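You operate a simulated robot arm through the tools that you are given. There is no shell and no other tool. Be economical: measure what you need, move in short steps, check, and stop when the job is done.

You run a simulated two-armed robot. Do the job below in one go: nothing can be reset, and whatever is moved stays where it is left.

Task
On the planning table top, fold the cloth in half.

The check looks at the end state, three seconds after you hand in, the way a careful person would. Anything else that was tipped, shoved, dropped, spilled or broken makes it a failure. Flat cloth is picked up by pressing the open fingertips on it (5 to 10 N) and closing them slowly along it; thin cloth reads only 2 to 8 mm in the jaws.

Robot
Two 7-joint arms with two-finger parallel grippers on one trunk, on a base that drives. Base frame: it is fixed to the floor where the robot stands at the start and does not move with it; the origin is under the middle of the robot, x ahead of it, y to its left, z up. Lengths are in mm, angles in degrees, forces in N, time in s.
The left shoulder is at the start at [70, 163, 1095], the right one opposite. Places, roughly: planning table top [600, 0, 800]. Payload 3.43 kg a hand.
The tool frame of a hand sits at the grasp point between the pads (the TCP): z along the fingers, y along the line on which they close. The tips reach 34 mm beyond it. The gripper opens to 128 mm. The fingers are 24 mm wide and 12 mm thick; the gripper's body (48 by 130 mm) begins 96 mm behind the TCP.
Orientation is that of the tool frame in the base frame, as [roll, pitch, yaw] about the fixed x, y, z axes, in that order (R = Rz(yaw) Ry(pitch) Rx(roll)). With the fingers straight down and closing along the base's y, the tool's x points along the base's -x, its y along +y and its z along -z.

Tools
- The arms move only by the tool apply_moves. It takes "left_motion", "right_motion" or both (then of equal length, played together; a hand with none holds still); each is a list of rows, each a list of 3 entries, a list of its own where there are three numbers: the shift along the base's x, y, z in mm, then the turn, a rotation vector about the base's x, y, z in degrees, then the opening, from 0 (shut) to 1 (fully open). In form: [[[dx, dy, dz], [ax, ay, az], hand], ...]. A call has 1 to 20 rows; each row is the pose to reach, as a shift and turn from the pose commanded when the call began. Each row takes 0.2 s and may step no farther than 50 mm and 8.6 degrees from the row before; otherwise, or with a gripper value out of range, the whole call is refused. Where a pose cannot be reached the arm comes as near as it can. A force on the tool above 40 N (or 10 N above the force at the start of the call, whichever is more), or a blocked arm, ends the call early, and 0.2 s more pass. Each finger travels about 153 mm/s and halts on what it meets, pressing with about 34 N; the grip force reading is that of the motor and also rises with nothing between the fingers. The clock runs only during rows and for 0.2 s after the last one: add rows that repeat a pose to give the fingers time. The reply holds the time, the measured pose of the TCP, the force on the tool along the base axes, the opening and the grip force, in the units named above and with some noise, and new pictures: "pictures" is both (left out), scene, wrist or none (wrist: the cameras of the hands that moved).
- Cameras (640 x 400 px; columns grow to the right, rows downward): "scene" is now at [131.5, -6.6, 1309.8]; the picture's right is [-0.09, -1.00, 0.00], its down [-0.70, 0.06, -0.72] and it looks along [0.71, -0.07, -0.70] (base axes); focal length 214 px, centre (320, 200). "left" rides on the left gripper at [76, 11, -160] in its tool frame; the picture's right is [-0.15, 0.99, 0.00], its down [-0.88, -0.13, -0.46] and it looks along [-0.45, -0.07, 0.89] (tool axes); focal length 234 px, centre (320, 200). "right" rides on the right gripper at [76, -11, -160] in its tool frame; the picture's right is [0.15, 0.99, 0.00], its down [-0.88, 0.13, -0.46] and it looks along [-0.45, 0.07, 0.89] (tool axes); focal length 234 px, centre (320, 200). There is no depth. A picture from a camera that has moved, and an enlarged one, comes with that camera's place and axes in the base frame and with its lens.
- lift_body(by): slides the trunk up (or, below 0, down) by that many mm; the arms and the scene camera ride with it, the base frame stays. It gives what a move gives, with no picture.
- drive_base(legs): drives the robot by 1 to 6 legs, each [ahead, left, turn to the left] in mm, mm and degrees, along the robot's own axes; the way and the turn of a leg run together, so that a leg with both is an arc; at most 1500 mm and 180 degrees a leg. The arms and the cameras ride along, it lands a little off, and it stops where it bumps. It gives what a move gives, and a new picture of the scene camera.
- turn_head(pan, tilt): turns the head with the scene camera to pan (to the left, within 86 degrees either way) and tilt (down, from -29 to 69), counted from straight ahead of the robot. It gives what a move gives, and a new picture of the scene camera.
- enlarge(camera, box): a new picture of the part [left, top, right, bottom] of that camera's present view, enlarged. It takes no simulated time.
- close_job(): hands the job in; it is judged then, once.

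Work in short steps. Places have to be worked out from the pictures, the camera data and where the tool is seen: move nearer, look again, correct. Check each grasp and each placing, and mend what went wrong. You have 120 turns and 170 pictures in all, those below and enlarged ones among them. Open the grippers and draw the arms clear of the work before you hand the job in, unless the task says otherwise; then end with one line.

The tools are called after "Call:" by a JSON object that holds its "api" and its "payload". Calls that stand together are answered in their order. apply_moves: Moves the arms, as the interface text tells. Its arguments: {"type":"object","properties":{"left_motion":{"type":"array","items":{"type":"array"}},"right_motion":{"type":"array","items":{"type":"array"}},"pictures":{"type":"string","enum":["both","scene","wrist","none"]}},"required":[]} The other tools are called the same way: lift_body (by) slides the trunk up or down; drive_base (legs) drives the base; turn_head (pan, tilt) turns the head that bears the scene camera; enlarge (camera, box) takes an enlarged picture of a part of a camera's view; close_job () hands the job in.

At the start:

```text
clock: 0.0
left_position: [677.8, 219.4, 1003.4]
left_orientation: [180.0, -0.1, -179.9]
left_contact_force: [-0.8, -0.2, 0.3]
left_grip_width: 128.0
left_gripper_force: 0.1
right_position: [542.2, -272.1, 1042.7]
right_orientation: [180.0, 0.0, 180.0]
right_contact_force: [0.6, 0.2, 0.3]
right_grip_width: 127.7
right_gripper_force: 0.1
trunk travel left (down, up): [-575.0, 365.0]
robot x, y, heading: [-3.3, 0.6, 0.0]
head pan, tilt: [-5.3, 44.3]
```

scene: 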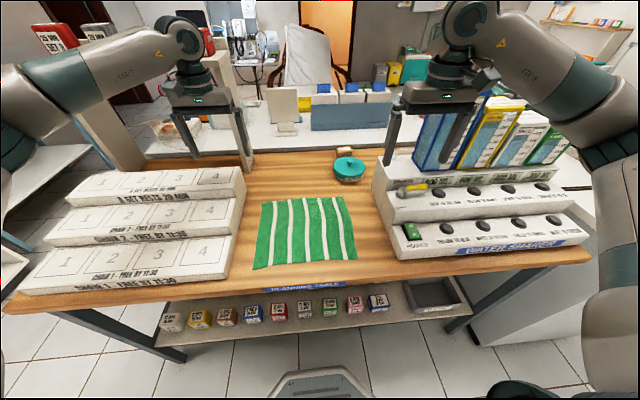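
right: 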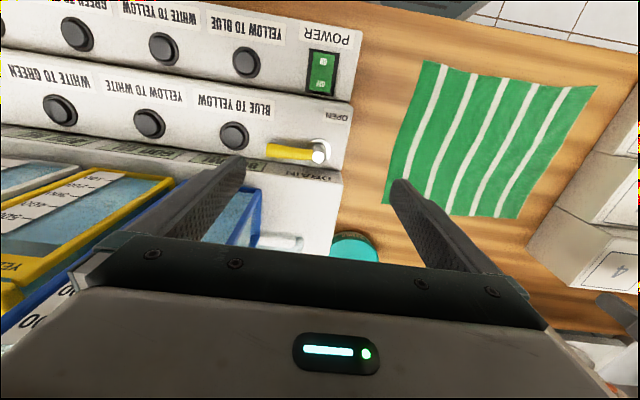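
left: 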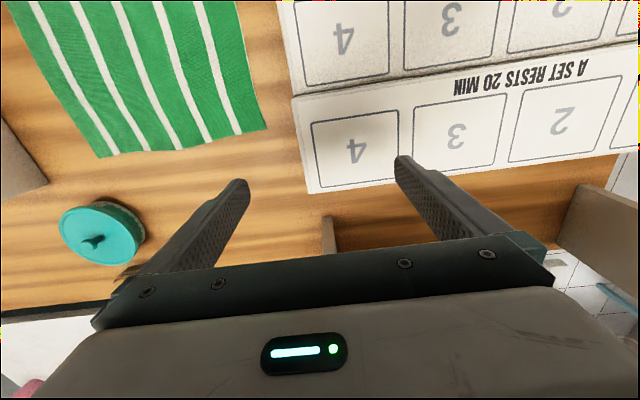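

The cloth looks about 270–300 mm square, with its near corners around (437, ±150) and its far ones around (705, ±150). I'll enlarge the view to refine the corners.

Call:
{"api": "enlarge", "payload": {"camera": "scene", "box": [220, 150, 400, 290]}}

Call:
{"api": "turn_head", "payload": {"pan": 0, "tilt": 55}}

```text
2.86 times, centred on (310, 220) of scene
camera zoom: at [131.5, -6.6, 1309.8], right [-0.09, -1.0, 0.0], down [-0.7, 0.06, -0.72], along [0.71, -0.07, -0.7], focal length 613 px, centre (349, 143)
```

zoom: 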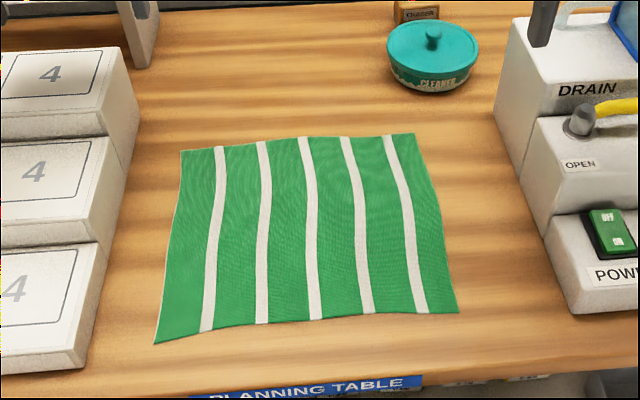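

```text
clock: 0.7
left_position: [677.6, 217.8, 1003.0]
left_orientation: [180.0, 0.0, -180.0]
left_contact_force: [0.5, -0.1, 0.6]
left_grip_width: 127.7
left_gripper_force: 0.0
right_position: [543.0, -273.4, 1042.9]
right_orientation: [-180.0, 0.0, -180.0]
right_contact_force: [-0.4, -0.3, 0.1]
right_grip_width: 128.3
right_gripper_force: 0.0
trunk travel left (down, up): [-575.0, 365.0]
robot x, y, heading: [-0.6, -1.6, -0.0]
head pan, tilt: [0.0, 55.0]
camera scene: at [122.1, 0.8, 1295.4], right [0.0, -1.0, 0.0], down [-0.82, 0.0, -0.57], along [0.57, 0.0, -0.82], focal length 214 px, centre (320, 200)
```

scene: 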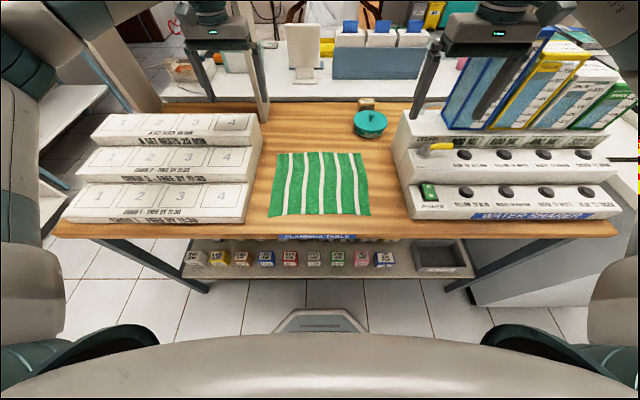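

Both views agree: at z=750, the near corners are about (443, 154) and (447, -148) and the far edge is at x≈711. I'll move both hands high above the near corners with the grippers partly closed and look again.

Call:
{"api": "apply_moves", "payload": {"left_motion": [[[-36, -18, 0], [0, 0, 0], 0.7], [[-72, -36, 0], [0, 0, 0], 0.5], [[-108, -54, 0], [0, 0, 0], 0.5], [[-144, -72, 0], [0, 0, 0], 0.5], [[-180, -90, -30], [0, 0, 0], 0.5], [[-215, -108, -65], [0, 0, 0], 0.5], [[-215, -108, -103], [0, 0, 0], 0.5]], "right_motion": [[[-14, 28, 0], [0, 0, 0], 0.7], [[-28, 56, 0], [0, 0, 0], 0.5], [[-42, 84, 0], [0, 0, 0], 0.5], [[-56, 112, -30], [0, 0, 0], 0.5], [[-70, 140, -70], [0, 0, 0], 0.5], [[-83, 163, -105], [0, 0, 0], 0.5], [[-83, 163, -143], [0, 0, 0], 0.5]]}}

```text
refused: row 5 steps farther than a row can; nothing moved
```

Too large a step, so I'm smoothing the rows.

Call:
{"api": "apply_moves", "payload": {"left_motion": [[[-36, -18, 0], [0, 0, 0], 0.7], [[-72, -36, 0], [0, 0, 0], 0.5], [[-108, -54, 0], [0, 0, 0], 0.5], [[-144, -72, 0], [0, 0, 0], 0.5], [[-180, -90, 0], [0, 0, 0], 0.5], [[-215, -108, 0], [0, 0, 0], 0.5], [[-215, -108, -35], [0, 0, 0], 0.5], [[-215, -108, -70], [0, 0, 0], 0.5], [[-215, -108, -103], [0, 0, 0], 0.5]], "right_motion": [[[-14, 28, 0], [0, 0, 0], 0.7], [[-28, 56, 0], [0, 0, 0], 0.5], [[-42, 84, 0], [0, 0, 0], 0.5], [[-56, 112, 0], [0, 0, 0], 0.5], [[-70, 140, 0], [0, 0, 0], 0.5], [[-83, 163, -20], [0, 0, 0], 0.5], [[-83, 163, -60], [0, 0, 0], 0.5], [[-83, 163, -100], [0, 0, 0], 0.5], [[-83, 163, -143], [0, 0, 0], 0.5]]}}

```text
clock: 2.7
left_position: [464.1, 110.8, 902.2]
left_orientation: [180.0, -0.1, -179.9]
left_contact_force: [0.0, 0.7, 0.6]
left_grip_width: 63.9
left_gripper_force: 0.1
right_position: [459.1, -110.8, 898.8]
right_orientation: [-179.9, 0.0, 180.0]
right_contact_force: [-0.7, 1.2, 0.3]
right_grip_width: 64.1
right_gripper_force: 0.1
trunk travel left (down, up): [-575.0, 365.0]
robot x, y, heading: [-1.1, 0.5, 0.1]
head pan, tilt: [0.0, 55.0]
camera scene: at [123.0, 0.7, 1295.4], right [0.0, -1.0, 0.0], down [-0.82, 0.0, -0.57], along [0.57, 0.0, -0.82], focal length 214 px, centre (320, 200)
camera right: at [383.9, -122.1, 1057.3], right [-0.15, 0.99, 0.0], down [0.88, 0.13, 0.46], along [0.45, 0.07, -0.89], focal length 234 px, centre (320, 200)
camera left: at [386.5, 122.5, 1061.5], right [0.15, 0.99, 0.0], down [0.88, -0.13, 0.46], along [0.45, -0.07, -0.89], focal length 234 px, centre (320, 200)
```

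scene: 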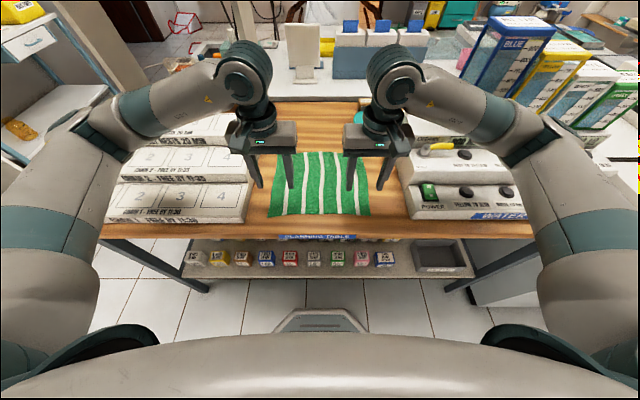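
right: 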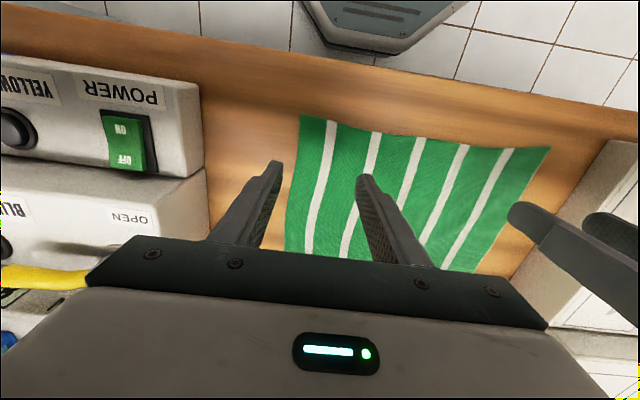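
left: 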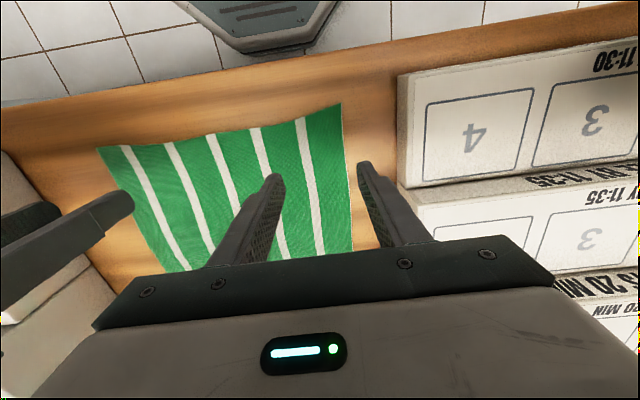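

Combining the wrist and scene rays puts the table at z≈800. The near corners are then about (411, 140) and (418, -135), and the far edge is at x≈657. I'll hover the fingertips just above the cloth, inside the near corners, opened about 40 mm.

Call:
{"api": "apply_moves", "payload": {"left_motion": [[[-20, -7, 0], [0, 0, 0], 0.31], [[-37, -7, -20], [0, 0, 0], 0.31], [[-37, -7, -48], [0, 0, 0], 0.31], [[-37, -7, -48], [0, 0, 0], 0.31]], "right_motion": [[[-20, 10, 0], [0, 0, 0], 0.31], [[-27, 10, -20], [0, 0, 0], 0.31], [[-27, 10, -46], [0, 0, 0], 0.31], [[-27, 10, -46], [0, 0, 0], 0.31]]}}

```text
clock: 3.7
left_position: [424.9, 104.5, 853.7]
left_orientation: [179.9, 0.0, 180.0]
left_contact_force: [0.4, 0.4, -0.2]
left_grip_width: 39.6
left_gripper_force: 0.0
right_position: [431.3, -100.2, 853.4]
right_orientation: [179.9, 0.1, -180.0]
right_contact_force: [1.0, 0.9, 0.0]
right_grip_width: 39.6
right_gripper_force: 0.1
trunk travel left (down, up): [-575.0, 365.0]
robot x, y, heading: [-0.4, 1.5, 0.1]
head pan, tilt: [0.0, 55.0]
camera scene: at [121.7, 0.9, 1295.4], right [0.0, -1.0, 0.0], down [-0.82, 0.0, -0.57], along [0.57, 0.0, -0.82], focal length 214 px, centre (320, 200)
camera right: at [356.0, -111.4, 1012.3], right [-0.15, 0.99, 0.0], down [0.88, 0.13, 0.46], along [0.45, 0.07, -0.89], focal length 234 px, centre (320, 200)
camera left: at [348.7, 115.4, 1012.3], right [0.15, 0.99, 0.0], down [0.88, -0.13, 0.46], along [0.45, -0.07, -0.89], focal length 234 px, centre (320, 200)
```

scene: 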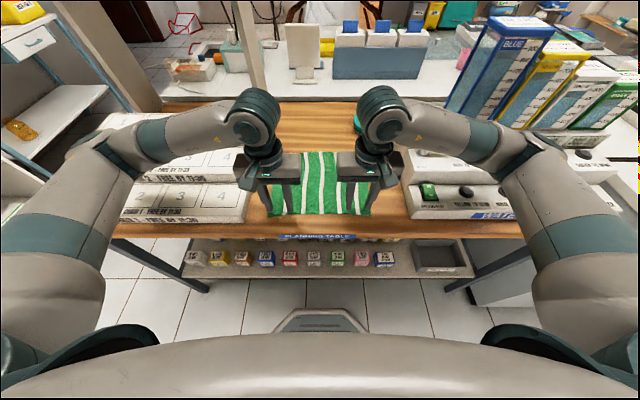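
right: 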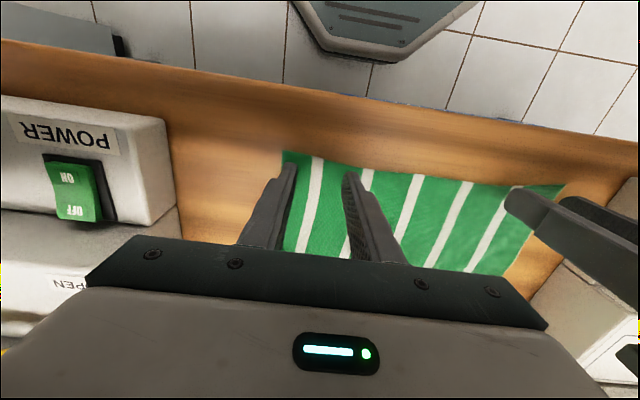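
left: 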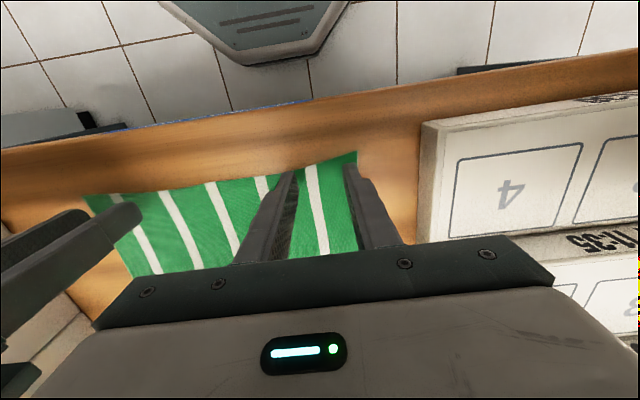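

Both pairs of fingertips are just inside the near corners at tip height ≈819. I'll shift the left hand 5 mm inward and lower both in small steps to find contact.

Call:
{"api": "apply_moves", "payload": {"left_motion": [[[2, -5, -5], [0, 0, 0], 0.31], [[2, -5, -10], [0, 0, 0], 0.31], [[2, -5, -14], [0, 0, 0], 0.31], [[2, -5, -17], [0, 0, 0], 0.31]], "right_motion": [[[0, 2, -5], [0, 0, 0], 0.31], [[0, 2, -10], [0, 0, 0], 0.31], [[0, 2, -14], [0, 0, 0], 0.31], [[0, 2, -17], [0, 0, 0], 0.31]], "pictures": "none"}}

```text
clock: 4.7
left_position: [427.9, 98.5, 836.5]
left_orientation: [-179.9, 0.0, -179.9]
left_contact_force: [-0.5, -0.1, 0.4]
left_grip_width: 39.6
left_gripper_force: 0.1
right_position: [432.5, -99.2, 836.6]
right_orientation: [180.0, 0.1, 180.0]
right_contact_force: [-0.1, 0.1, -1.0]
right_grip_width: 39.8
right_gripper_force: 0.0
trunk travel left (down, up): [-575.0, 365.0]
robot x, y, heading: [0.0, 0.5, 0.1]
head pan, tilt: [0.0, 55.0]
```

No contact yet at tip z≈802.5, so I'm lowering 3 mm more in 1 mm steps.

Call:
{"api": "apply_moves", "payload": {"left_motion": [[[0, 0, -1], [0, 0, 0], 0.31], [[0, 0, -2], [0, 0, 0], 0.31], [[0, 0, -3], [0, 0, 0], 0.31], [[0, 0, -3], [0, 0, 0], 0.31]], "right_motion": [[[0, 0, -1], [0, 0, 0], 0.31], [[0, 0, -2], [0, 0, 0], 0.31], [[0, 0, -3], [0, 0, 0], 0.31], [[0, 0, -3], [0, 0, 0], 0.31]], "pictures": "none"}}

```text
clock: 5.9
left_position: [426.9, 98.9, 835.5]
left_orientation: [-179.8, 0.3, -179.9]
left_contact_force: [-2.8, 1.6, 15.6]
left_grip_width: 39.8
left_gripper_force: 0.1
right_position: [431.3, -97.6, 835.2]
right_orientation: [179.9, 0.1, -180.0]
right_contact_force: [-0.5, -1.3, 9.0]
right_grip_width: 39.7
right_gripper_force: 0.0
trunk travel left (down, up): [-575.0, 365.0]
robot x, y, heading: [-2.6, 1.0, -0.1]
head pan, tilt: [0.0, 55.0]
stopped in row 4 (left hand): the force on the tool passed its limit (the readings are from after the stop); the commanded pose is now the measured one
```

Contact is at tip z≈801, with the left pressing a bit hard. I'm easing it up 0.5 mm and reading the force again.

Call:
{"api": "apply_moves", "payload": {"left_motion": [[[0, 0, 0.3], [0, 0, 0], 0.31], [[0, 0, 0.3], [0, 0, 0], 0.31]], "right_motion": [[[0, 0, 0], [0, 0, 0], 0.31], [[0, 0, 0], [0, 0, 0], 0.31]], "pictures": "none"}}

```text
clock: 6.5
left_position: [427.4, 98.9, 835.3]
left_orientation: [-179.9, 0.4, -179.9]
left_contact_force: [-2.4, -0.4, 19.7]
left_grip_width: 39.7
left_gripper_force: 0.0
right_position: [430.1, -98.6, 834.8]
right_orientation: [-180.0, 0.2, 180.0]
right_contact_force: [0.2, -0.7, 13.3]
right_grip_width: 39.9
right_gripper_force: 0.0
trunk travel left (down, up): [-575.0, 365.0]
robot x, y, heading: [1.8, 1.9, 0.0]
head pan, tilt: [0.0, 55.0]
```

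Still too firm, so I'm raising both slightly to get about 8 N.

Call:
{"api": "apply_moves", "payload": {"left_motion": [[[0, 0, 0.8], [0, 0, 0], 0.31], [[0, 0, 0.8], [0, 0, 0], 0.31]], "right_motion": [[[0, 0, 0.4], [0, 0, 0], 0.31], [[0, 0, 0.4], [0, 0, 0], 0.31]], "pictures": "none"}}

```text
clock: 7.1
left_position: [427.1, 98.4, 835.3]
left_orientation: [179.9, 0.3, -179.9]
left_contact_force: [-2.2, -1.0, 9.2]
left_grip_width: 39.7
left_gripper_force: 0.0
right_position: [431.7, -97.9, 835.8]
right_orientation: [-180.0, 0.1, -180.0]
right_contact_force: [-1.6, -1.6, 14.8]
right_grip_width: 40.2
right_gripper_force: 0.1
trunk travel left (down, up): [-575.0, 365.0]
robot x, y, heading: [1.9, 1.9, 0.0]
head pan, tilt: [0.0, 55.0]
```

The left reads 9 N, so I'm raising the right 0.5 mm. Then I'll close slowly, shifting each hand inward so the inner finger stays put.

Call:
{"api": "apply_moves", "payload": {"left_motion": [[[0, 0, 0], [0, 0, 0], 0.31], [[0, -1.3, 0], [0, 0, 0], 0.29], [[0, -2.6, 0], [0, 0, 0], 0.27], [[0, -3.9, 0], [0, 0, 0], 0.25], [[0, -5.2, 0], [0, 0, 0], 0.23], [[0, -6.5, 0], [0, 0, 0], 0.21], [[0, -7.8, 0], [0, 0, 0], 0.19], [[0, -9.1, 0], [0, 0, 0], 0.17], [[0, -10.4, 0], [0, 0, 0], 0.15], [[0, -11.7, 0], [0, 0, 0], 0.13], [[0, -13, 0], [0, 0, 0], 0.11], [[0, -14.3, 0], [0, 0, 0], 0.09], [[0, -15.6, 0], [0, 0, 0], 0.07], [[0, -16.9, 0], [0, 0, 0], 0.05], [[0, -18.2, 0], [0, 0, 0], 0.03], [[0, -19, 0], [0, 0, 0], 0.0], [[0, -19, 0], [0, 0, 0], 0.0]], "right_motion": [[[0, 0, 0.5], [0, 0, 0], 0.31], [[0, 1.3, 0.5], [0, 0, 0], 0.29], [[0, 2.6, 0.5], [0, 0, 0], 0.27], [[0, 3.9, 0.5], [0, 0, 0], 0.25], [[0, 5.2, 0.5], [0, 0, 0], 0.23], [[0, 6.5, 0.5], [0, 0, 0], 0.21], [[0, 7.8, 0.5], [0, 0, 0], 0.19], [[0, 9.1, 0.5], [0, 0, 0], 0.17], [[0, 10.4, 0.5], [0, 0, 0], 0.15], [[0, 11.7, 0.5], [0, 0, 0], 0.13], [[0, 13, 0.5], [0, 0, 0], 0.11], [[0, 14.3, 0.5], [0, 0, 0], 0.09], [[0, 15.6, 0.5], [0, 0, 0], 0.07], [[0, 16.9, 0.5], [0, 0, 0], 0.05], [[0, 18.2, 0.5], [0, 0, 0], 0.03], [[0, 19, 0.5], [0, 0, 0], 0.0], [[0, 19, 0.5], [0, 0, 0], 0.0]]}}

```text
clock: 10.7
left_position: [427.5, 79.8, 835.7]
left_orientation: [-179.9, 0.3, -179.9]
left_contact_force: [0.4, 4.1, 13.5]
left_grip_width: 6.5
left_gripper_force: 34.4
right_position: [433.3, -78.1, 836.3]
right_orientation: [-180.0, 0.1, -180.0]
right_contact_force: [-0.1, -2.0, 5.5]
right_grip_width: 2.3
right_gripper_force: 33.8
trunk travel left (down, up): [-575.0, 365.0]
robot x, y, heading: [-4.4, -0.5, -0.0]
head pan, tilt: [0.0, 55.0]
camera scene: at [120.7, 1.1, 1295.5], right [0.0, -1.0, 0.0], down [-0.82, 0.0, -0.57], along [0.57, 0.0, -0.82], focal length 214 px, centre (320, 200)
camera right: at [356.0, -90.6, 994.7], right [-0.15, 0.99, 0.0], down [0.88, 0.13, 0.46], along [0.45, 0.07, -0.89], focal length 234 px, centre (320, 200)
camera left: at [350.5, 91.3, 994.6], right [0.14, 0.99, 0.0], down [0.88, -0.13, 0.46], along [0.46, -0.07, -0.89], focal length 234 px, centre (320, 200)
```

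scene: 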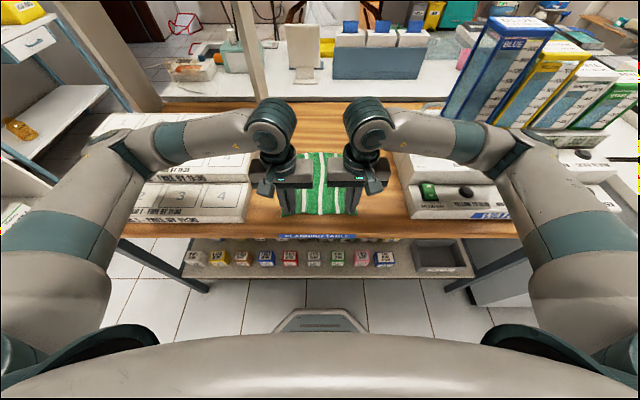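
right: 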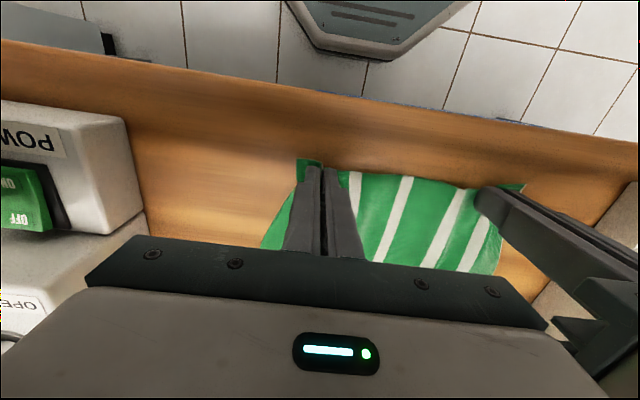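
left: 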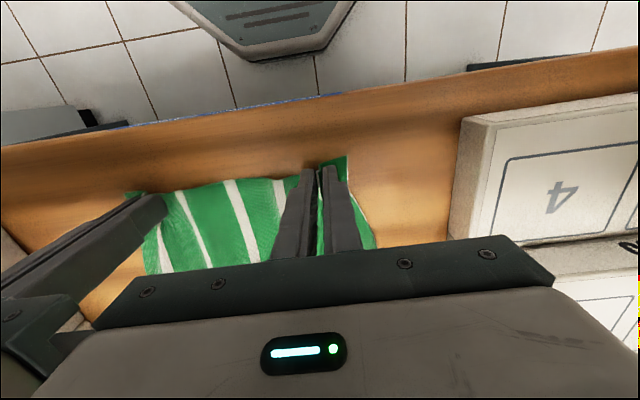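

The jaw widths (6.5 and 2.3 mm) suggest both hands hold cloth. I'll lift both together and check.

Call:
{"api": "apply_moves", "payload": {"left_motion": [[[3, 0, 15], [0, 0, 0], 0], [[8, 0, 30], [0, 0, 0], 0], [[14, 0, 45], [0, 0, 0], 0], [[20, 0, 60], [0, 0, 0], 0]], "right_motion": [[[3, 0, 15], [0, 0, 0], 0], [[8, 0, 30], [0, 0, 0], 0], [[14, 0, 45], [0, 0, 0], 0], [[20, 0, 60], [0, 0, 0], 0]]}}

```text
clock: 11.7
left_position: [448.5, 80.5, 895.9]
left_orientation: [-180.0, 0.1, -179.9]
left_contact_force: [0.0, -0.5, -0.3]
left_grip_width: 6.4
left_gripper_force: 34.1
right_position: [451.6, -78.8, 895.0]
right_orientation: [-180.0, 0.1, 180.0]
right_contact_force: [-0.2, -0.2, -0.1]
right_grip_width: 2.1
right_gripper_force: 34.5
trunk travel left (down, up): [-575.0, 365.0]
robot x, y, heading: [-2.8, 0.6, -0.1]
head pan, tilt: [0.0, 55.0]
camera scene: at [121.8, 1.0, 1295.3], right [0.0, -1.0, 0.0], down [-0.82, 0.0, -0.57], along [0.57, 0.0, -0.82], focal length 214 px, centre (320, 200)
camera right: at [376.8, -90.4, 1054.8], right [-0.15, 0.99, 0.0], down [0.88, 0.13, 0.46], along [0.45, 0.07, -0.89], focal length 234 px, centre (320, 200)
camera left: at [371.5, 91.8, 1054.8], right [0.14, 0.99, 0.0], down [0.88, -0.13, 0.46], along [0.45, -0.07, -0.89], focal length 234 px, centre (320, 200)
```

scene: 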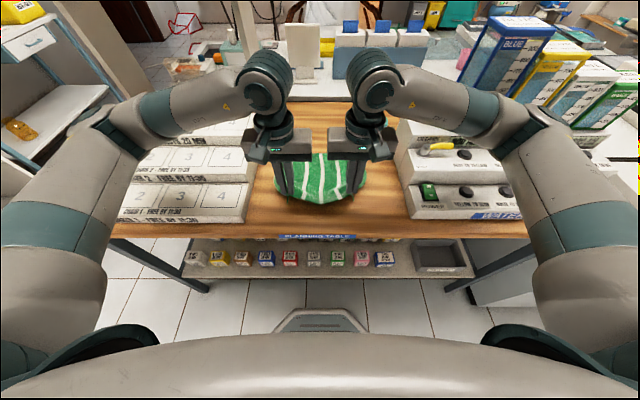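
right: 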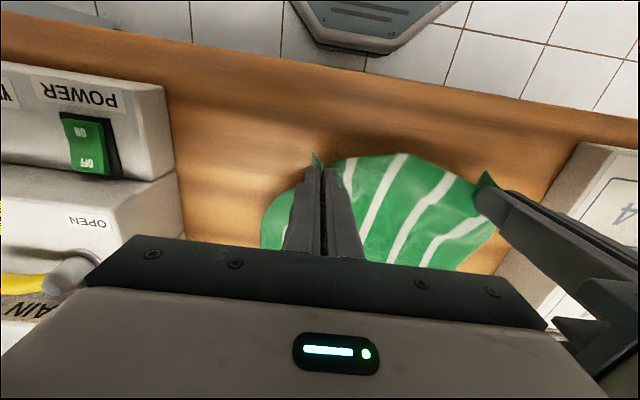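
left: 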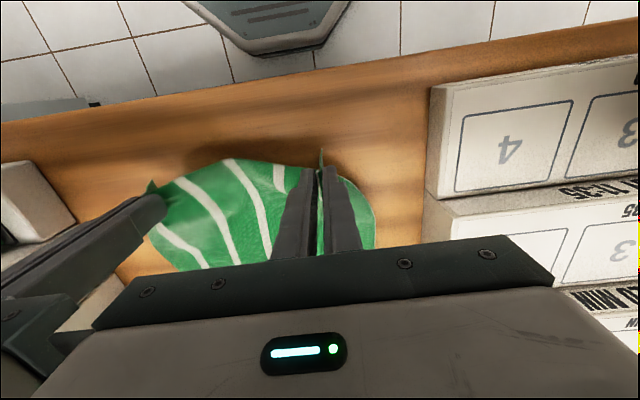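

Both hands hold the cloth and the middle of the edge sags a little. I'll go up the arc to the top over the fold line (x≈535), spreading 10 mm per hand and tilting the fingers forward so the edge turns over.

Call:
{"api": "apply_moves", "payload": {"left_motion": [[[12, 2, 15], [0, -5, 0], 0], [[24, 4, 28], [0, -10, 0], 0], [[39, 6, 36], [0, -15, 0], 0], [[56, 8, 40], [0, -20, 0], 0], [[73, 10, 41], [0, -25, 0], 0]], "right_motion": [[[12, -2, 15], [0, -5, 0], 0], [[24, -4, 28], [0, -10, 0], 0], [[39, -6, 36], [0, -15, 0], 0], [[56, -8, 40], [0, -20, 0], 0], [[73, -10, 41], [0, -25, 0], 0]]}}

```text
clock: 12.9
left_position: [520.8, 90.6, 935.3]
left_orientation: [-179.9, 25.3, -179.9]
left_contact_force: [-0.4, -1.7, 1.0]
left_grip_width: 6.2
left_gripper_force: 33.8
right_position: [525.9, -88.6, 935.4]
right_orientation: [-179.9, 25.1, -179.8]
right_contact_force: [-0.7, 1.4, 1.1]
right_grip_width: 2.3
right_gripper_force: 33.9
trunk travel left (down, up): [-575.0, 365.0]
robot x, y, heading: [0.3, 1.3, -0.2]
head pan, tilt: [0.0, 55.0]
camera scene: at [122.1, 0.9, 1295.3], right [0.0, -1.0, 0.0], down [-0.82, 0.0, -0.57], along [0.57, 0.0, -0.82], focal length 214 px, centre (320, 200)
camera right: at [389.6, -99.9, 1047.7], right [-0.13, 0.99, -0.06], down [0.6, 0.13, 0.79], along [0.79, 0.07, -0.62], focal length 234 px, centre (320, 200)
camera left: at [383.9, 101.8, 1047.8], right [0.13, 0.99, 0.06], down [0.6, -0.13, 0.79], along [0.79, -0.07, -0.61], focal length 234 px, centre (320, 200)
```

scene: 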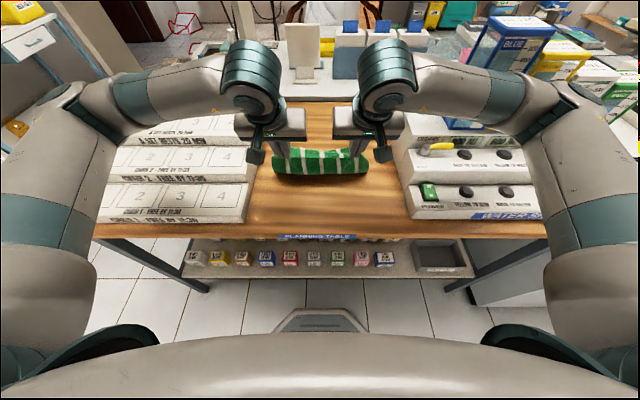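
right: 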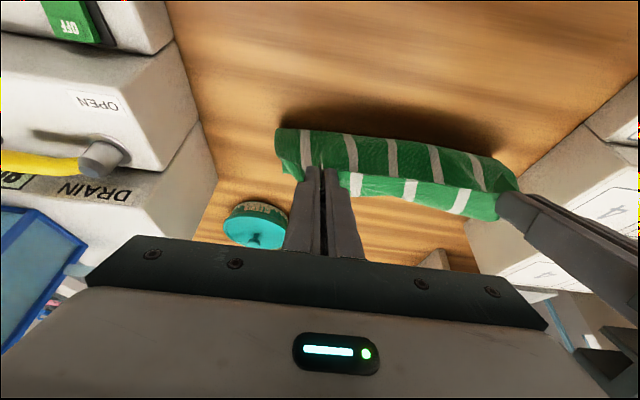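
left: 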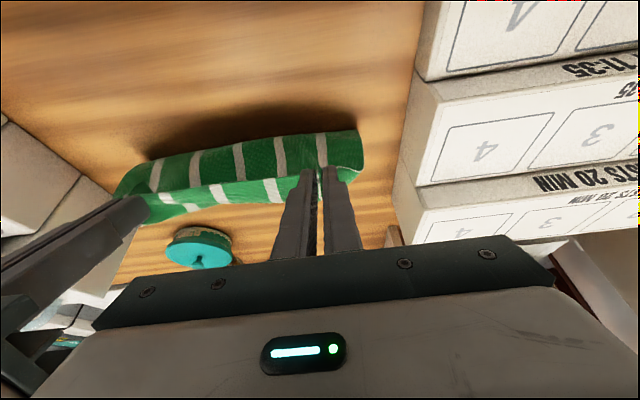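

I need a closer look at how the cloth is draped.

Call:
{"api": "enlarge", "payload": {"camera": "left", "box": [90, 90, 410, 290]}}

Call:
{"api": "enlarge", "payload": {"camera": "scene", "box": [240, 90, 400, 220]}}

```text
2.00 times, centred on (250, 190) of left
camera zoom: at [383.9, 101.8, 1047.8], right [0.13, 0.99, 0.06], down [0.6, -0.13, 0.79], along [0.79, -0.07, -0.61], focal length 468 px, centre (460, 220)
```

zoom: 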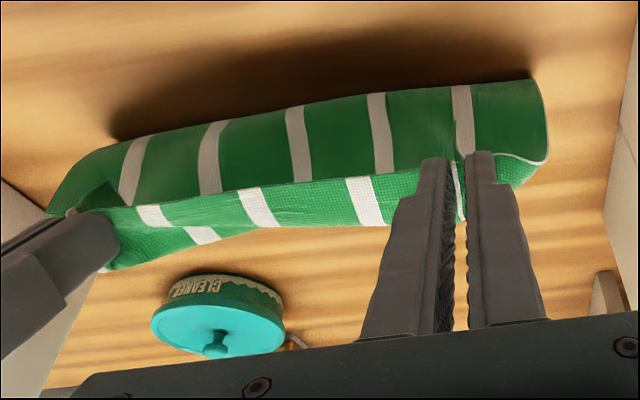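

```text
3.08 times, centred on (320, 155) of scene
camera zoom: at [122.1, 0.9, 1295.3], right [0.0, -1.0, 0.0], down [-0.82, 0.0, -0.57], along [0.57, 0.0, -0.82], focal length 660 px, centre (320, 338)
```

zoom: 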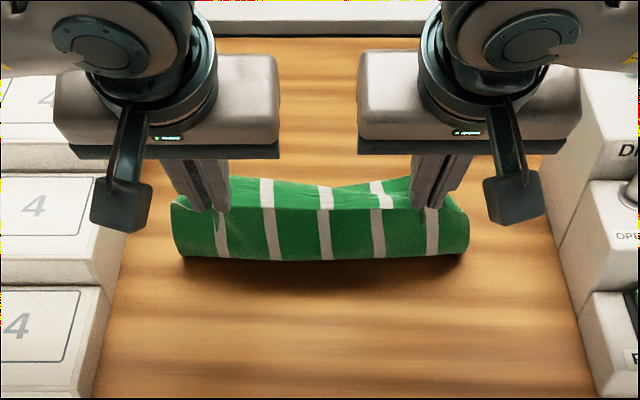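

The cloth drapes properly: a curtain under the hands with the far half flat behind. It slid forward about 20 mm, so the far edge is now at x≈675. I'll continue over the arc and down, tilting more, then recheck.

Call:
{"api": "apply_moves", "payload": {"left_motion": [[[15, 0, -3], [0, -5, 0], 0], [[35, 0, -13], [0, -10, 0], 0], [[54, 0, -29], [0, -15, 0], 0], [[72, 0, -49], [0, -20, 0], 0], [[82, 0, -66], [0, -25, 0], 0]], "right_motion": [[[15, 0, -3], [0, -5, 0], 0], [[35, 0, -13], [0, -10, 0], 0], [[54, 0, -29], [0, -15, 0], 0], [[72, 0, -49], [0, -20, 0], 0], [[82, 0, -66], [0, -25, 0], 0]]}}

Call:
{"api": "enlarge", "payload": {"camera": "scene", "box": [240, 90, 400, 220]}}

Call:
{"api": "enlarge", "payload": {"camera": "left", "box": [90, 90, 410, 290]}}

```text
clock: 14.1
left_position: [604.0, 89.9, 869.9]
left_orientation: [-179.8, 50.3, -179.8]
left_contact_force: [0.0, -1.0, -0.7]
left_grip_width: 6.4
left_gripper_force: 33.8
right_position: [608.5, -88.0, 870.6]
right_orientation: [180.0, 50.2, 180.0]
right_contact_force: [-0.4, 1.5, -0.3]
right_grip_width: 2.3
right_gripper_force: 33.4
trunk travel left (down, up): [-575.0, 365.0]
robot x, y, heading: [-2.0, 2.3, 0.2]
head pan, tilt: [0.0, 55.0]
camera scene: at [122.6, 1.0, 1295.4], right [0.0, -1.0, 0.0], down [-0.82, 0.0, -0.57], along [0.57, 0.0, -0.82], focal length 214 px, centre (320, 200)
camera right: at [437.2, -100.6, 914.0], right [-0.09, 0.99, -0.11], down [0.21, 0.13, 0.97], along [0.97, 0.07, -0.22], focal length 234 px, centre (320, 200)
camera left: at [432.2, 101.2, 913.0], right [0.09, 0.99, 0.11], down [0.21, -0.13, 0.97], along [0.97, -0.07, -0.22], focal length 234 px, centre (320, 200)
```

scene: 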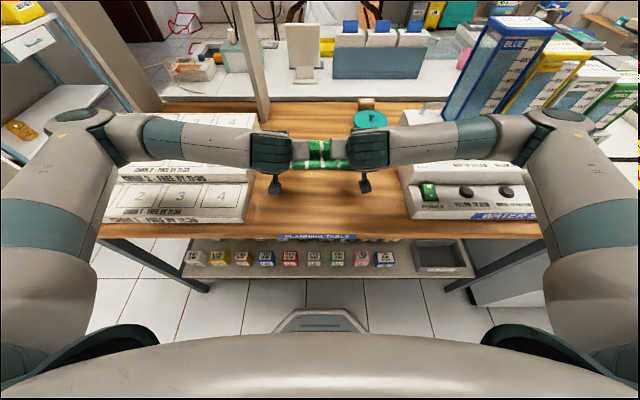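
right: 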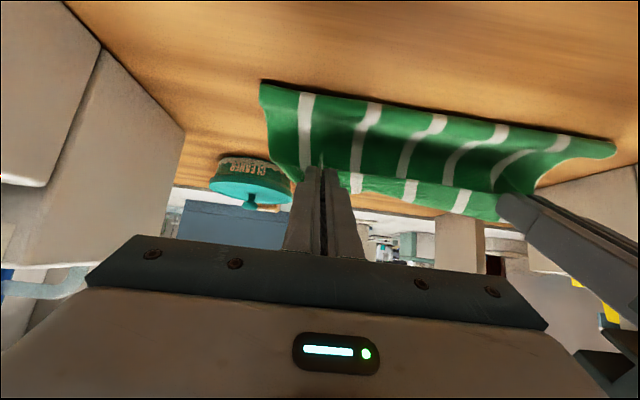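
left: 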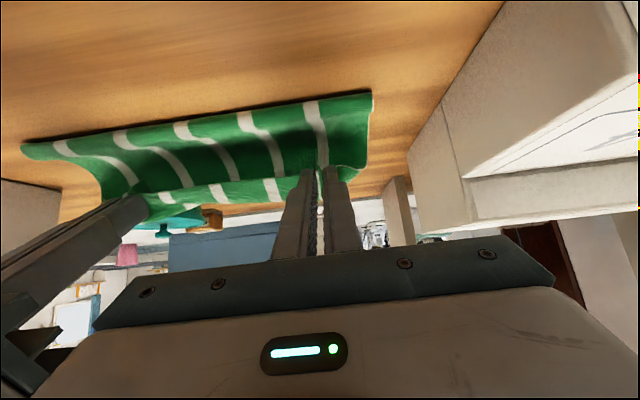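

```text
3.08 times, centred on (320, 155) of scene
camera zoom: at [122.6, 1.0, 1295.4], right [0.0, -1.0, 0.0], down [-0.82, 0.0, -0.57], along [0.57, 0.0, -0.82], focal length 660 px, centre (320, 338)
```

zoom: 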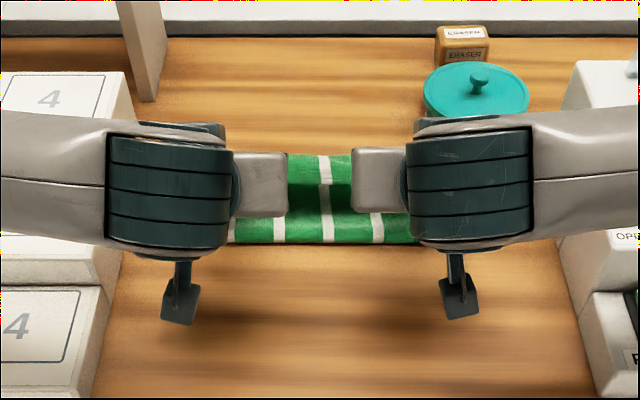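

```text
2.00 times, centred on (250, 190) of left
camera zoom: at [432.2, 101.2, 913.0], right [0.09, 0.99, 0.11], down [0.21, -0.13, 0.97], along [0.97, -0.07, -0.22], focal length 468 px, centre (460, 220)
```

zoom: 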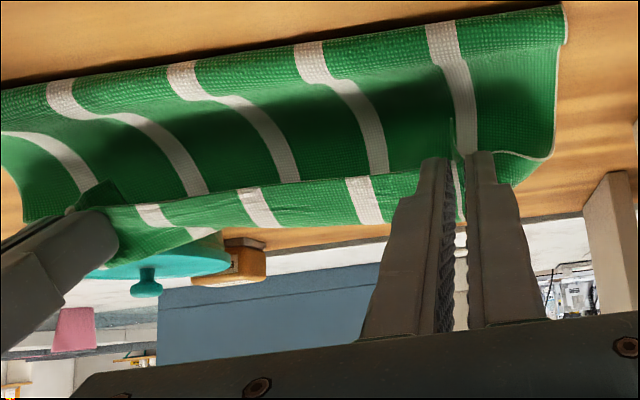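

The cloth keeps creeping forward a little: its fold is at x≈584, so the far edge should be near 705. I'll continue forward and down with the near edge, then look again.

Call:
{"api": "apply_moves", "payload": {"left_motion": [[[12, 0, -7], [0, -2, 0], 0], [[24, 0, -15], [0, -4, 0], 0], [[36, 0, -23], [0, -5, 0], 0]], "right_motion": [[[12, 0, -7], [0, -2, 0], 0], [[24, 0, -15], [0, -4, 0], 0], [[36, 0, -23], [0, -5, 0], 0]], "pictures": "none"}}

Call:
{"api": "turn_head", "payload": {"pan": 0, "tilt": 45}}

Call:
{"api": "enlarge", "payload": {"camera": "scene", "box": [240, 140, 400, 270]}}

Call:
{"api": "enlarge", "payload": {"camera": "left", "box": [10, 60, 410, 310]}}

```text
clock: 14.9
left_position: [641.4, 89.6, 846.0]
left_orientation: [-179.8, 55.1, -179.8]
left_contact_force: [-0.6, -1.7, 0.4]
left_grip_width: 6.2
left_gripper_force: 33.6
right_position: [644.5, -89.1, 845.5]
right_orientation: [-180.0, 54.9, -180.0]
right_contact_force: [0.1, 1.5, 0.5]
right_grip_width: 2.3
right_gripper_force: 34.6
trunk travel left (down, up): [-575.0, 365.0]
robot x, y, heading: [-2.2, -1.0, 0.1]
head pan, tilt: [0.0, 55.0]
```

```text
clock: 15.6
left_position: [639.3, 89.9, 848.8]
left_orientation: [-179.9, 55.2, -179.8]
left_contact_force: [0.2, -2.0, 0.1]
left_grip_width: 6.2
left_gripper_force: 34.1
right_position: [642.6, -88.3, 847.1]
right_orientation: [180.0, 55.0, -180.0]
right_contact_force: [0.1, 2.1, 0.9]
right_grip_width: 2.1
right_gripper_force: 34.0
trunk travel left (down, up): [-575.0, 365.0]
robot x, y, heading: [-1.2, -1.6, -0.2]
head pan, tilt: [0.0, 45.0]
camera scene: at [131.2, 1.0, 1308.7], right [0.0, -1.0, 0.0], down [-0.71, 0.0, -0.71], along [0.71, 0.0, -0.71], focal length 214 px, centre (320, 200)
```

scene: 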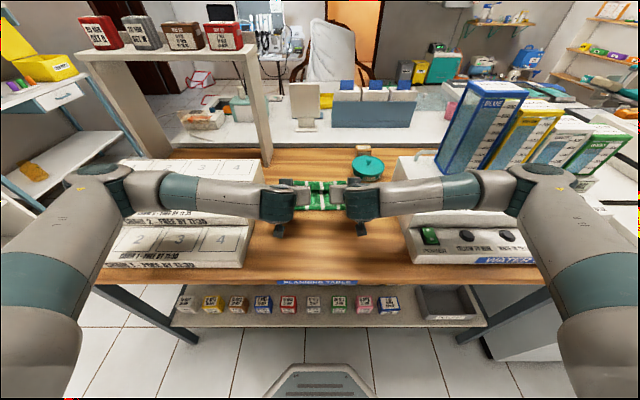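

```text
3.08 times, centred on (320, 205) of scene
camera zoom: at [131.2, 1.0, 1308.7], right [0.0, -1.0, 0.0], down [-0.71, 0.0, -0.71], along [0.71, 0.0, -0.71], focal length 660 px, centre (320, 185)
```

zoom: 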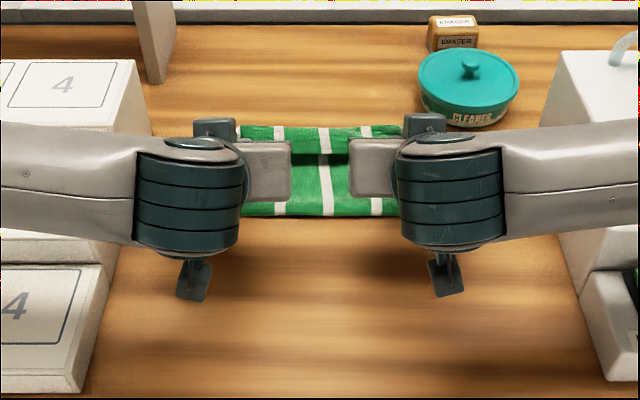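

```text
1.60 times, centred on (210, 185) of left
camera zoom: at [464.2, 101.1, 875.6], right [0.08, 0.99, 0.12], down [0.13, -0.13, 0.98], along [0.99, -0.07, -0.14], focal length 375 px, centre (496, 224)
```

zoom: 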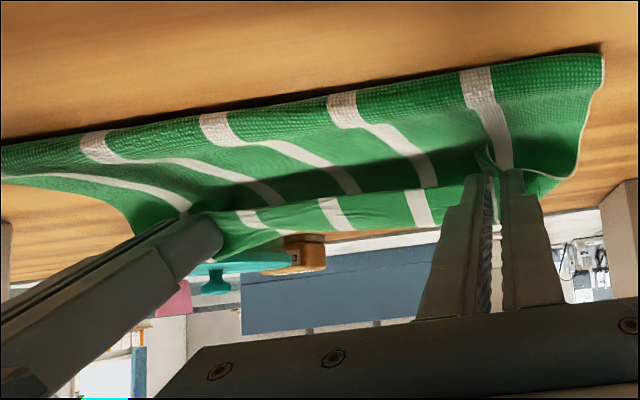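

The near-edge strip already points forward (edge ≈ x 690) and the fold is at x≈590, so the halves nearly match. I'll lay it down about 12 mm lower and 12 mm further forward.

Call:
{"api": "apply_moves", "payload": {"left_motion": [[[5, 0, -4], [0, 0, 0], 0], [[9, 0, -8], [0, 0, 0], 0], [[12, 0, -11], [0, 0, 0], 0], [[12, 0, -13], [0, 0, 0], 0], [[12, 0, -13], [0, 0, 0], 0]], "right_motion": [[[5, 0, -4], [0, 0, 0], 0], [[9, 0, -8], [0, 0, 0], 0], [[12, 0, -11], [0, 0, 0], 0], [[12, 0, -13], [0, 0, 0], 0], [[12, 0, -13], [0, 0, 0], 0]], "pictures": "none"}}

Call:
{"api": "enlarge", "payload": {"camera": "left", "box": [10, 60, 410, 310]}}

Call:
{"api": "enlarge", "payload": {"camera": "scene", "box": [240, 140, 400, 270]}}

```text
clock: 16.8
left_position: [651.9, 89.9, 833.5]
left_orientation: [-179.8, 55.2, -179.8]
left_contact_force: [0.2, -1.9, 0.1]
left_grip_width: 6.3
left_gripper_force: 34.3
right_position: [656.0, -89.1, 833.7]
right_orientation: [-180.0, 54.9, 179.9]
right_contact_force: [0.4, 2.1, 0.5]
right_grip_width: 2.1
right_gripper_force: 33.8
trunk travel left (down, up): [-575.0, 365.0]
robot x, y, heading: [3.7, 3.9, -0.1]
head pan, tilt: [0.0, 45.0]
```

```text
1.60 times, centred on (210, 185) of left
camera zoom: at [476.5, 101.2, 862.5], right [0.08, 0.99, 0.12], down [0.13, -0.13, 0.98], along [0.99, -0.07, -0.14], focal length 375 px, centre (496, 224)
```

zoom: 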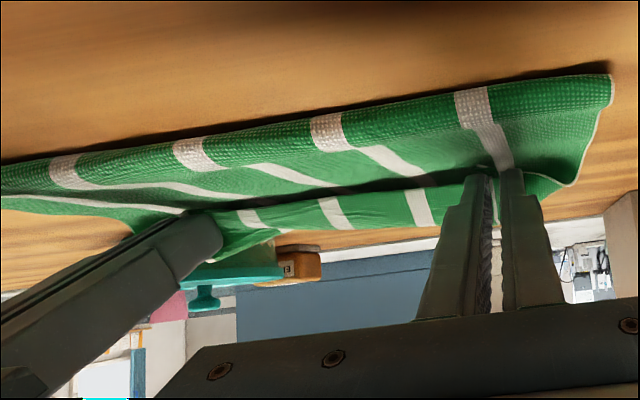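

```text
3.08 times, centred on (320, 205) of scene
camera zoom: at [131.3, 1.0, 1308.8], right [0.0, -1.0, 0.0], down [-0.71, 0.0, -0.71], along [0.71, 0.0, -0.71], focal length 660 px, centre (320, 185)
```

zoom: 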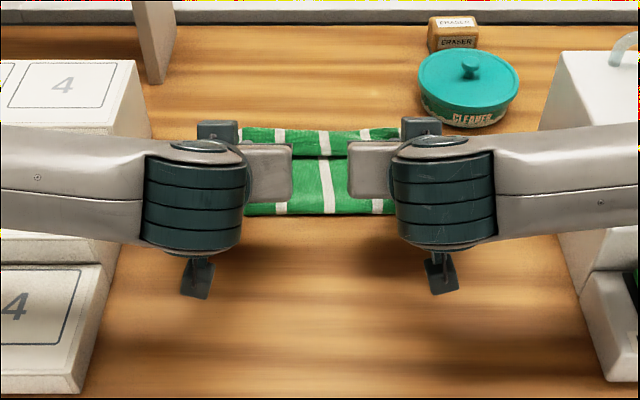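

The upper layer lies just above the lower one. I'll go down 3 mm more, open gently to about 25 mm, then withdraw along the fingers.

Call:
{"api": "apply_moves", "payload": {"left_motion": [[[1, 0, -2], [0, 0, 0], 0], [[2, 0, -4], [0, 0, 0], 0], [[2, 0, -4], [0, 0, 0], 0.05], [[2, 0, -4], [0, 0, 0], 0.1], [[2, 0, -4], [0, 0, 0], 0.15], [[2, 0, -4], [0, 0, 0], 0.2], [[2, 0, -4], [0, 0, 0], 0.2], [[-6, 0, 4], [0, 0, 0], 0.2], [[-22, 0, 18], [0, 0, 0], 0.2], [[-50, 0, 45], [0, 0, 0], 0.2], [[-80, 0, 80], [0, 0, 0], 0.2]], "right_motion": [[[1, 0, -2], [0, 0, 0], 0], [[2, 0, -4], [0, 0, 0], 0], [[2, 0, -4], [0, 0, 0], 0.05], [[2, 0, -4], [0, 0, 0], 0.1], [[2, 0, -4], [0, 0, 0], 0.15], [[2, 0, -4], [0, 0, 0], 0.2], [[2, 0, -4], [0, 0, 0], 0.2], [[-6, 0, 4], [0, 0, 0], 0.2], [[-22, 0, 18], [0, 0, 0], 0.2], [[-50, 0, 45], [0, 0, 0], 0.2], [[-80, 0, 80], [0, 0, 0], 0.2]], "pictures": "both"}}

```text
clock: 19.2
left_position: [570.1, 90.3, 915.2]
left_orientation: [-179.7, 55.4, -179.8]
left_contact_force: [0.1, 0.1, -0.5]
left_grip_width: 25.4
left_gripper_force: 0.0
right_position: [574.0, -89.3, 913.8]
right_orientation: [-179.9, 55.1, -180.0]
right_contact_force: [0.4, 0.4, 0.3]
right_grip_width: 25.5
right_gripper_force: 0.0
trunk travel left (down, up): [-575.0, 365.0]
robot x, y, heading: [0.8, -2.5, 0.1]
head pan, tilt: [0.0, 45.0]
camera scene: at [129.5, 0.9, 1308.9], right [0.0, -1.0, 0.0], down [-0.71, 0.0, -0.71], along [0.71, 0.0, -0.71], focal length 214 px, centre (320, 200)
camera right: at [400.2, -101.1, 943.0], right [-0.08, 0.99, -0.12], down [0.13, 0.13, 0.98], along [0.99, 0.07, -0.14], focal length 234 px, centre (320, 200)
camera left: at [395.1, 102.3, 944.1], right [0.08, 0.99, 0.12], down [0.13, -0.13, 0.98], along [0.99, -0.07, -0.14], focal length 234 px, centre (320, 200)
```

scene: 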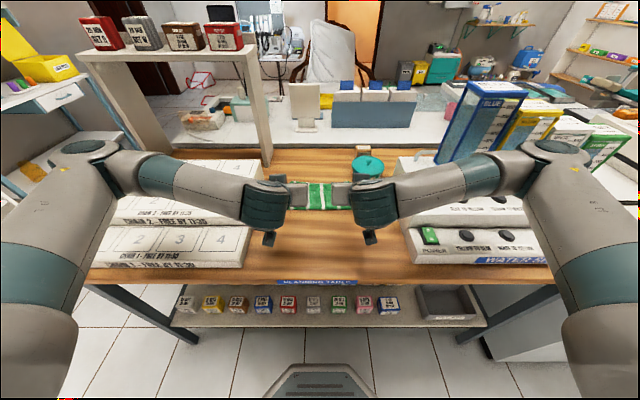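
right: 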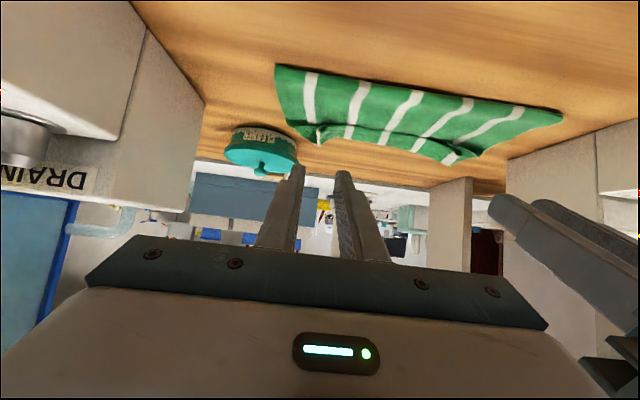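
left: 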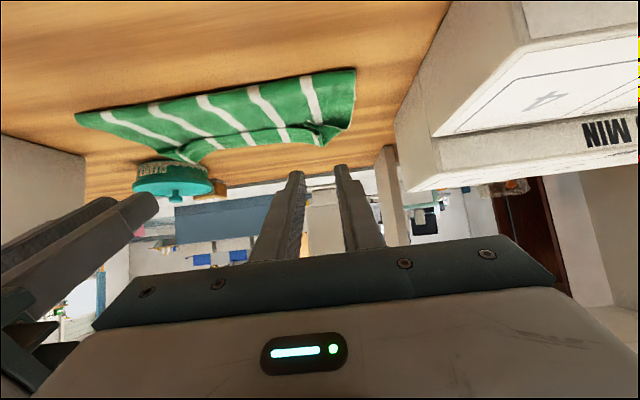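

The cloth is released. I'll raise and retract the arms, untilting and moving outward, for a clear overhead look.

Call:
{"api": "apply_moves", "payload": {"left_motion": [[[-20, 5, 35], [0, 8, 0], 0.2], [[-40, 10, 70], [0, 16, 0], 0.2], [[-60, 15, 105], [0, 24, 0], 0.2], [[-80, 25, 130], [0, 32, 0], 0.2], [[-100, 50, 150], [0, 40, 0], 0.2], [[-110, 80, 160], [0, 48, 0], 0.2], [[-120, 110, 160], [0, 55, 0], 0.2], [[-120, 150, 160], [0, 55, 0], 0.2]], "right_motion": [[[-20, -5, 35], [0, 8, 0], 0.2], [[-40, -10, 70], [0, 16, 0], 0.2], [[-60, -15, 105], [0, 24, 0], 0.2], [[-80, -25, 130], [0, 32, 0], 0.2], [[-100, -50, 150], [0, 40, 0], 0.2], [[-110, -80, 160], [0, 48, 0], 0.2], [[-120, -110, 160], [0, 55, 0], 0.2], [[-120, -150, 160], [0, 55, 0], 0.2]], "pictures": "wrist"}}

Call:
{"api": "enlarge", "payload": {"camera": "scene", "box": [240, 130, 400, 260]}}

```text
clock: 21.0
left_position: [450.2, 240.6, 1076.5]
left_orientation: [-179.9, 0.1, -179.9]
left_contact_force: [0.5, 0.5, 0.4]
left_grip_width: 25.5
left_gripper_force: 0.0
right_position: [453.9, -238.3, 1074.7]
right_orientation: [179.9, 0.0, -180.0]
right_contact_force: [-0.5, -0.7, 0.6]
right_grip_width: 25.7
right_gripper_force: 0.1
trunk travel left (down, up): [-575.0, 365.0]
robot x, y, heading: [3.1, 6.8, -0.2]
head pan, tilt: [0.0, 45.0]
camera right: at [378.1, -250.5, 1234.3], right [-0.15, 0.99, 0.0], down [0.88, 0.13, 0.46], along [0.45, 0.07, -0.89], focal length 234 px, centre (320, 200)
camera left: at [372.0, 252.2, 1235.2], right [0.15, 0.99, 0.0], down [0.88, -0.13, 0.46], along [0.45, -0.07, -0.89], focal length 234 px, centre (320, 200)
```

right: 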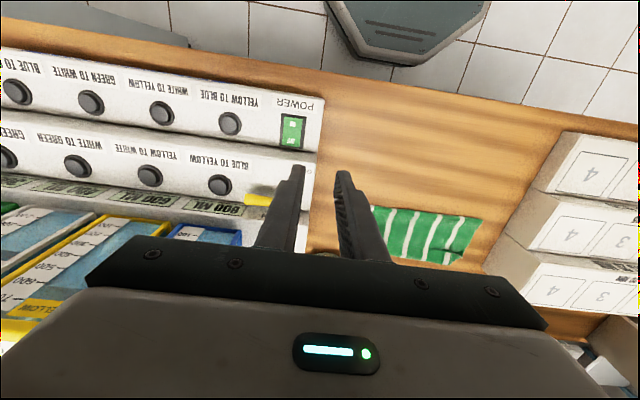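
left: 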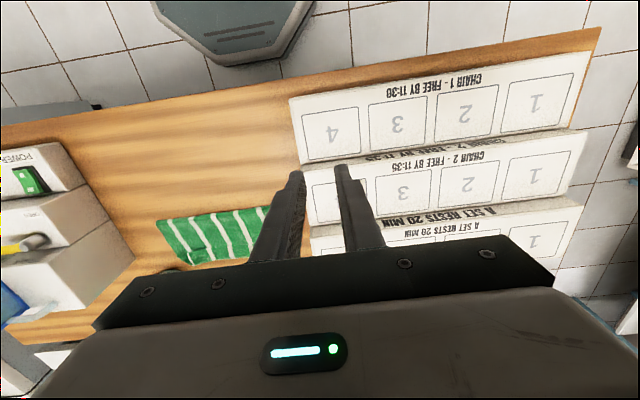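

```text
3.08 times, centred on (320, 195) of scene
camera zoom: at [129.1, 0.9, 1309.1], right [0.0, -1.0, 0.0], down [-0.71, 0.0, -0.71], along [0.71, 0.0, -0.71], focal length 660 px, centre (320, 215)
```

zoom: 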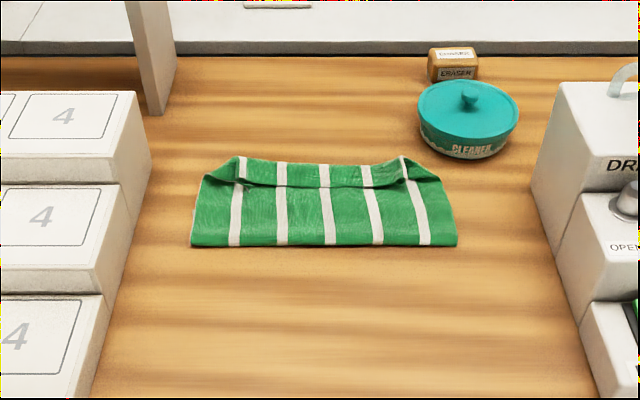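

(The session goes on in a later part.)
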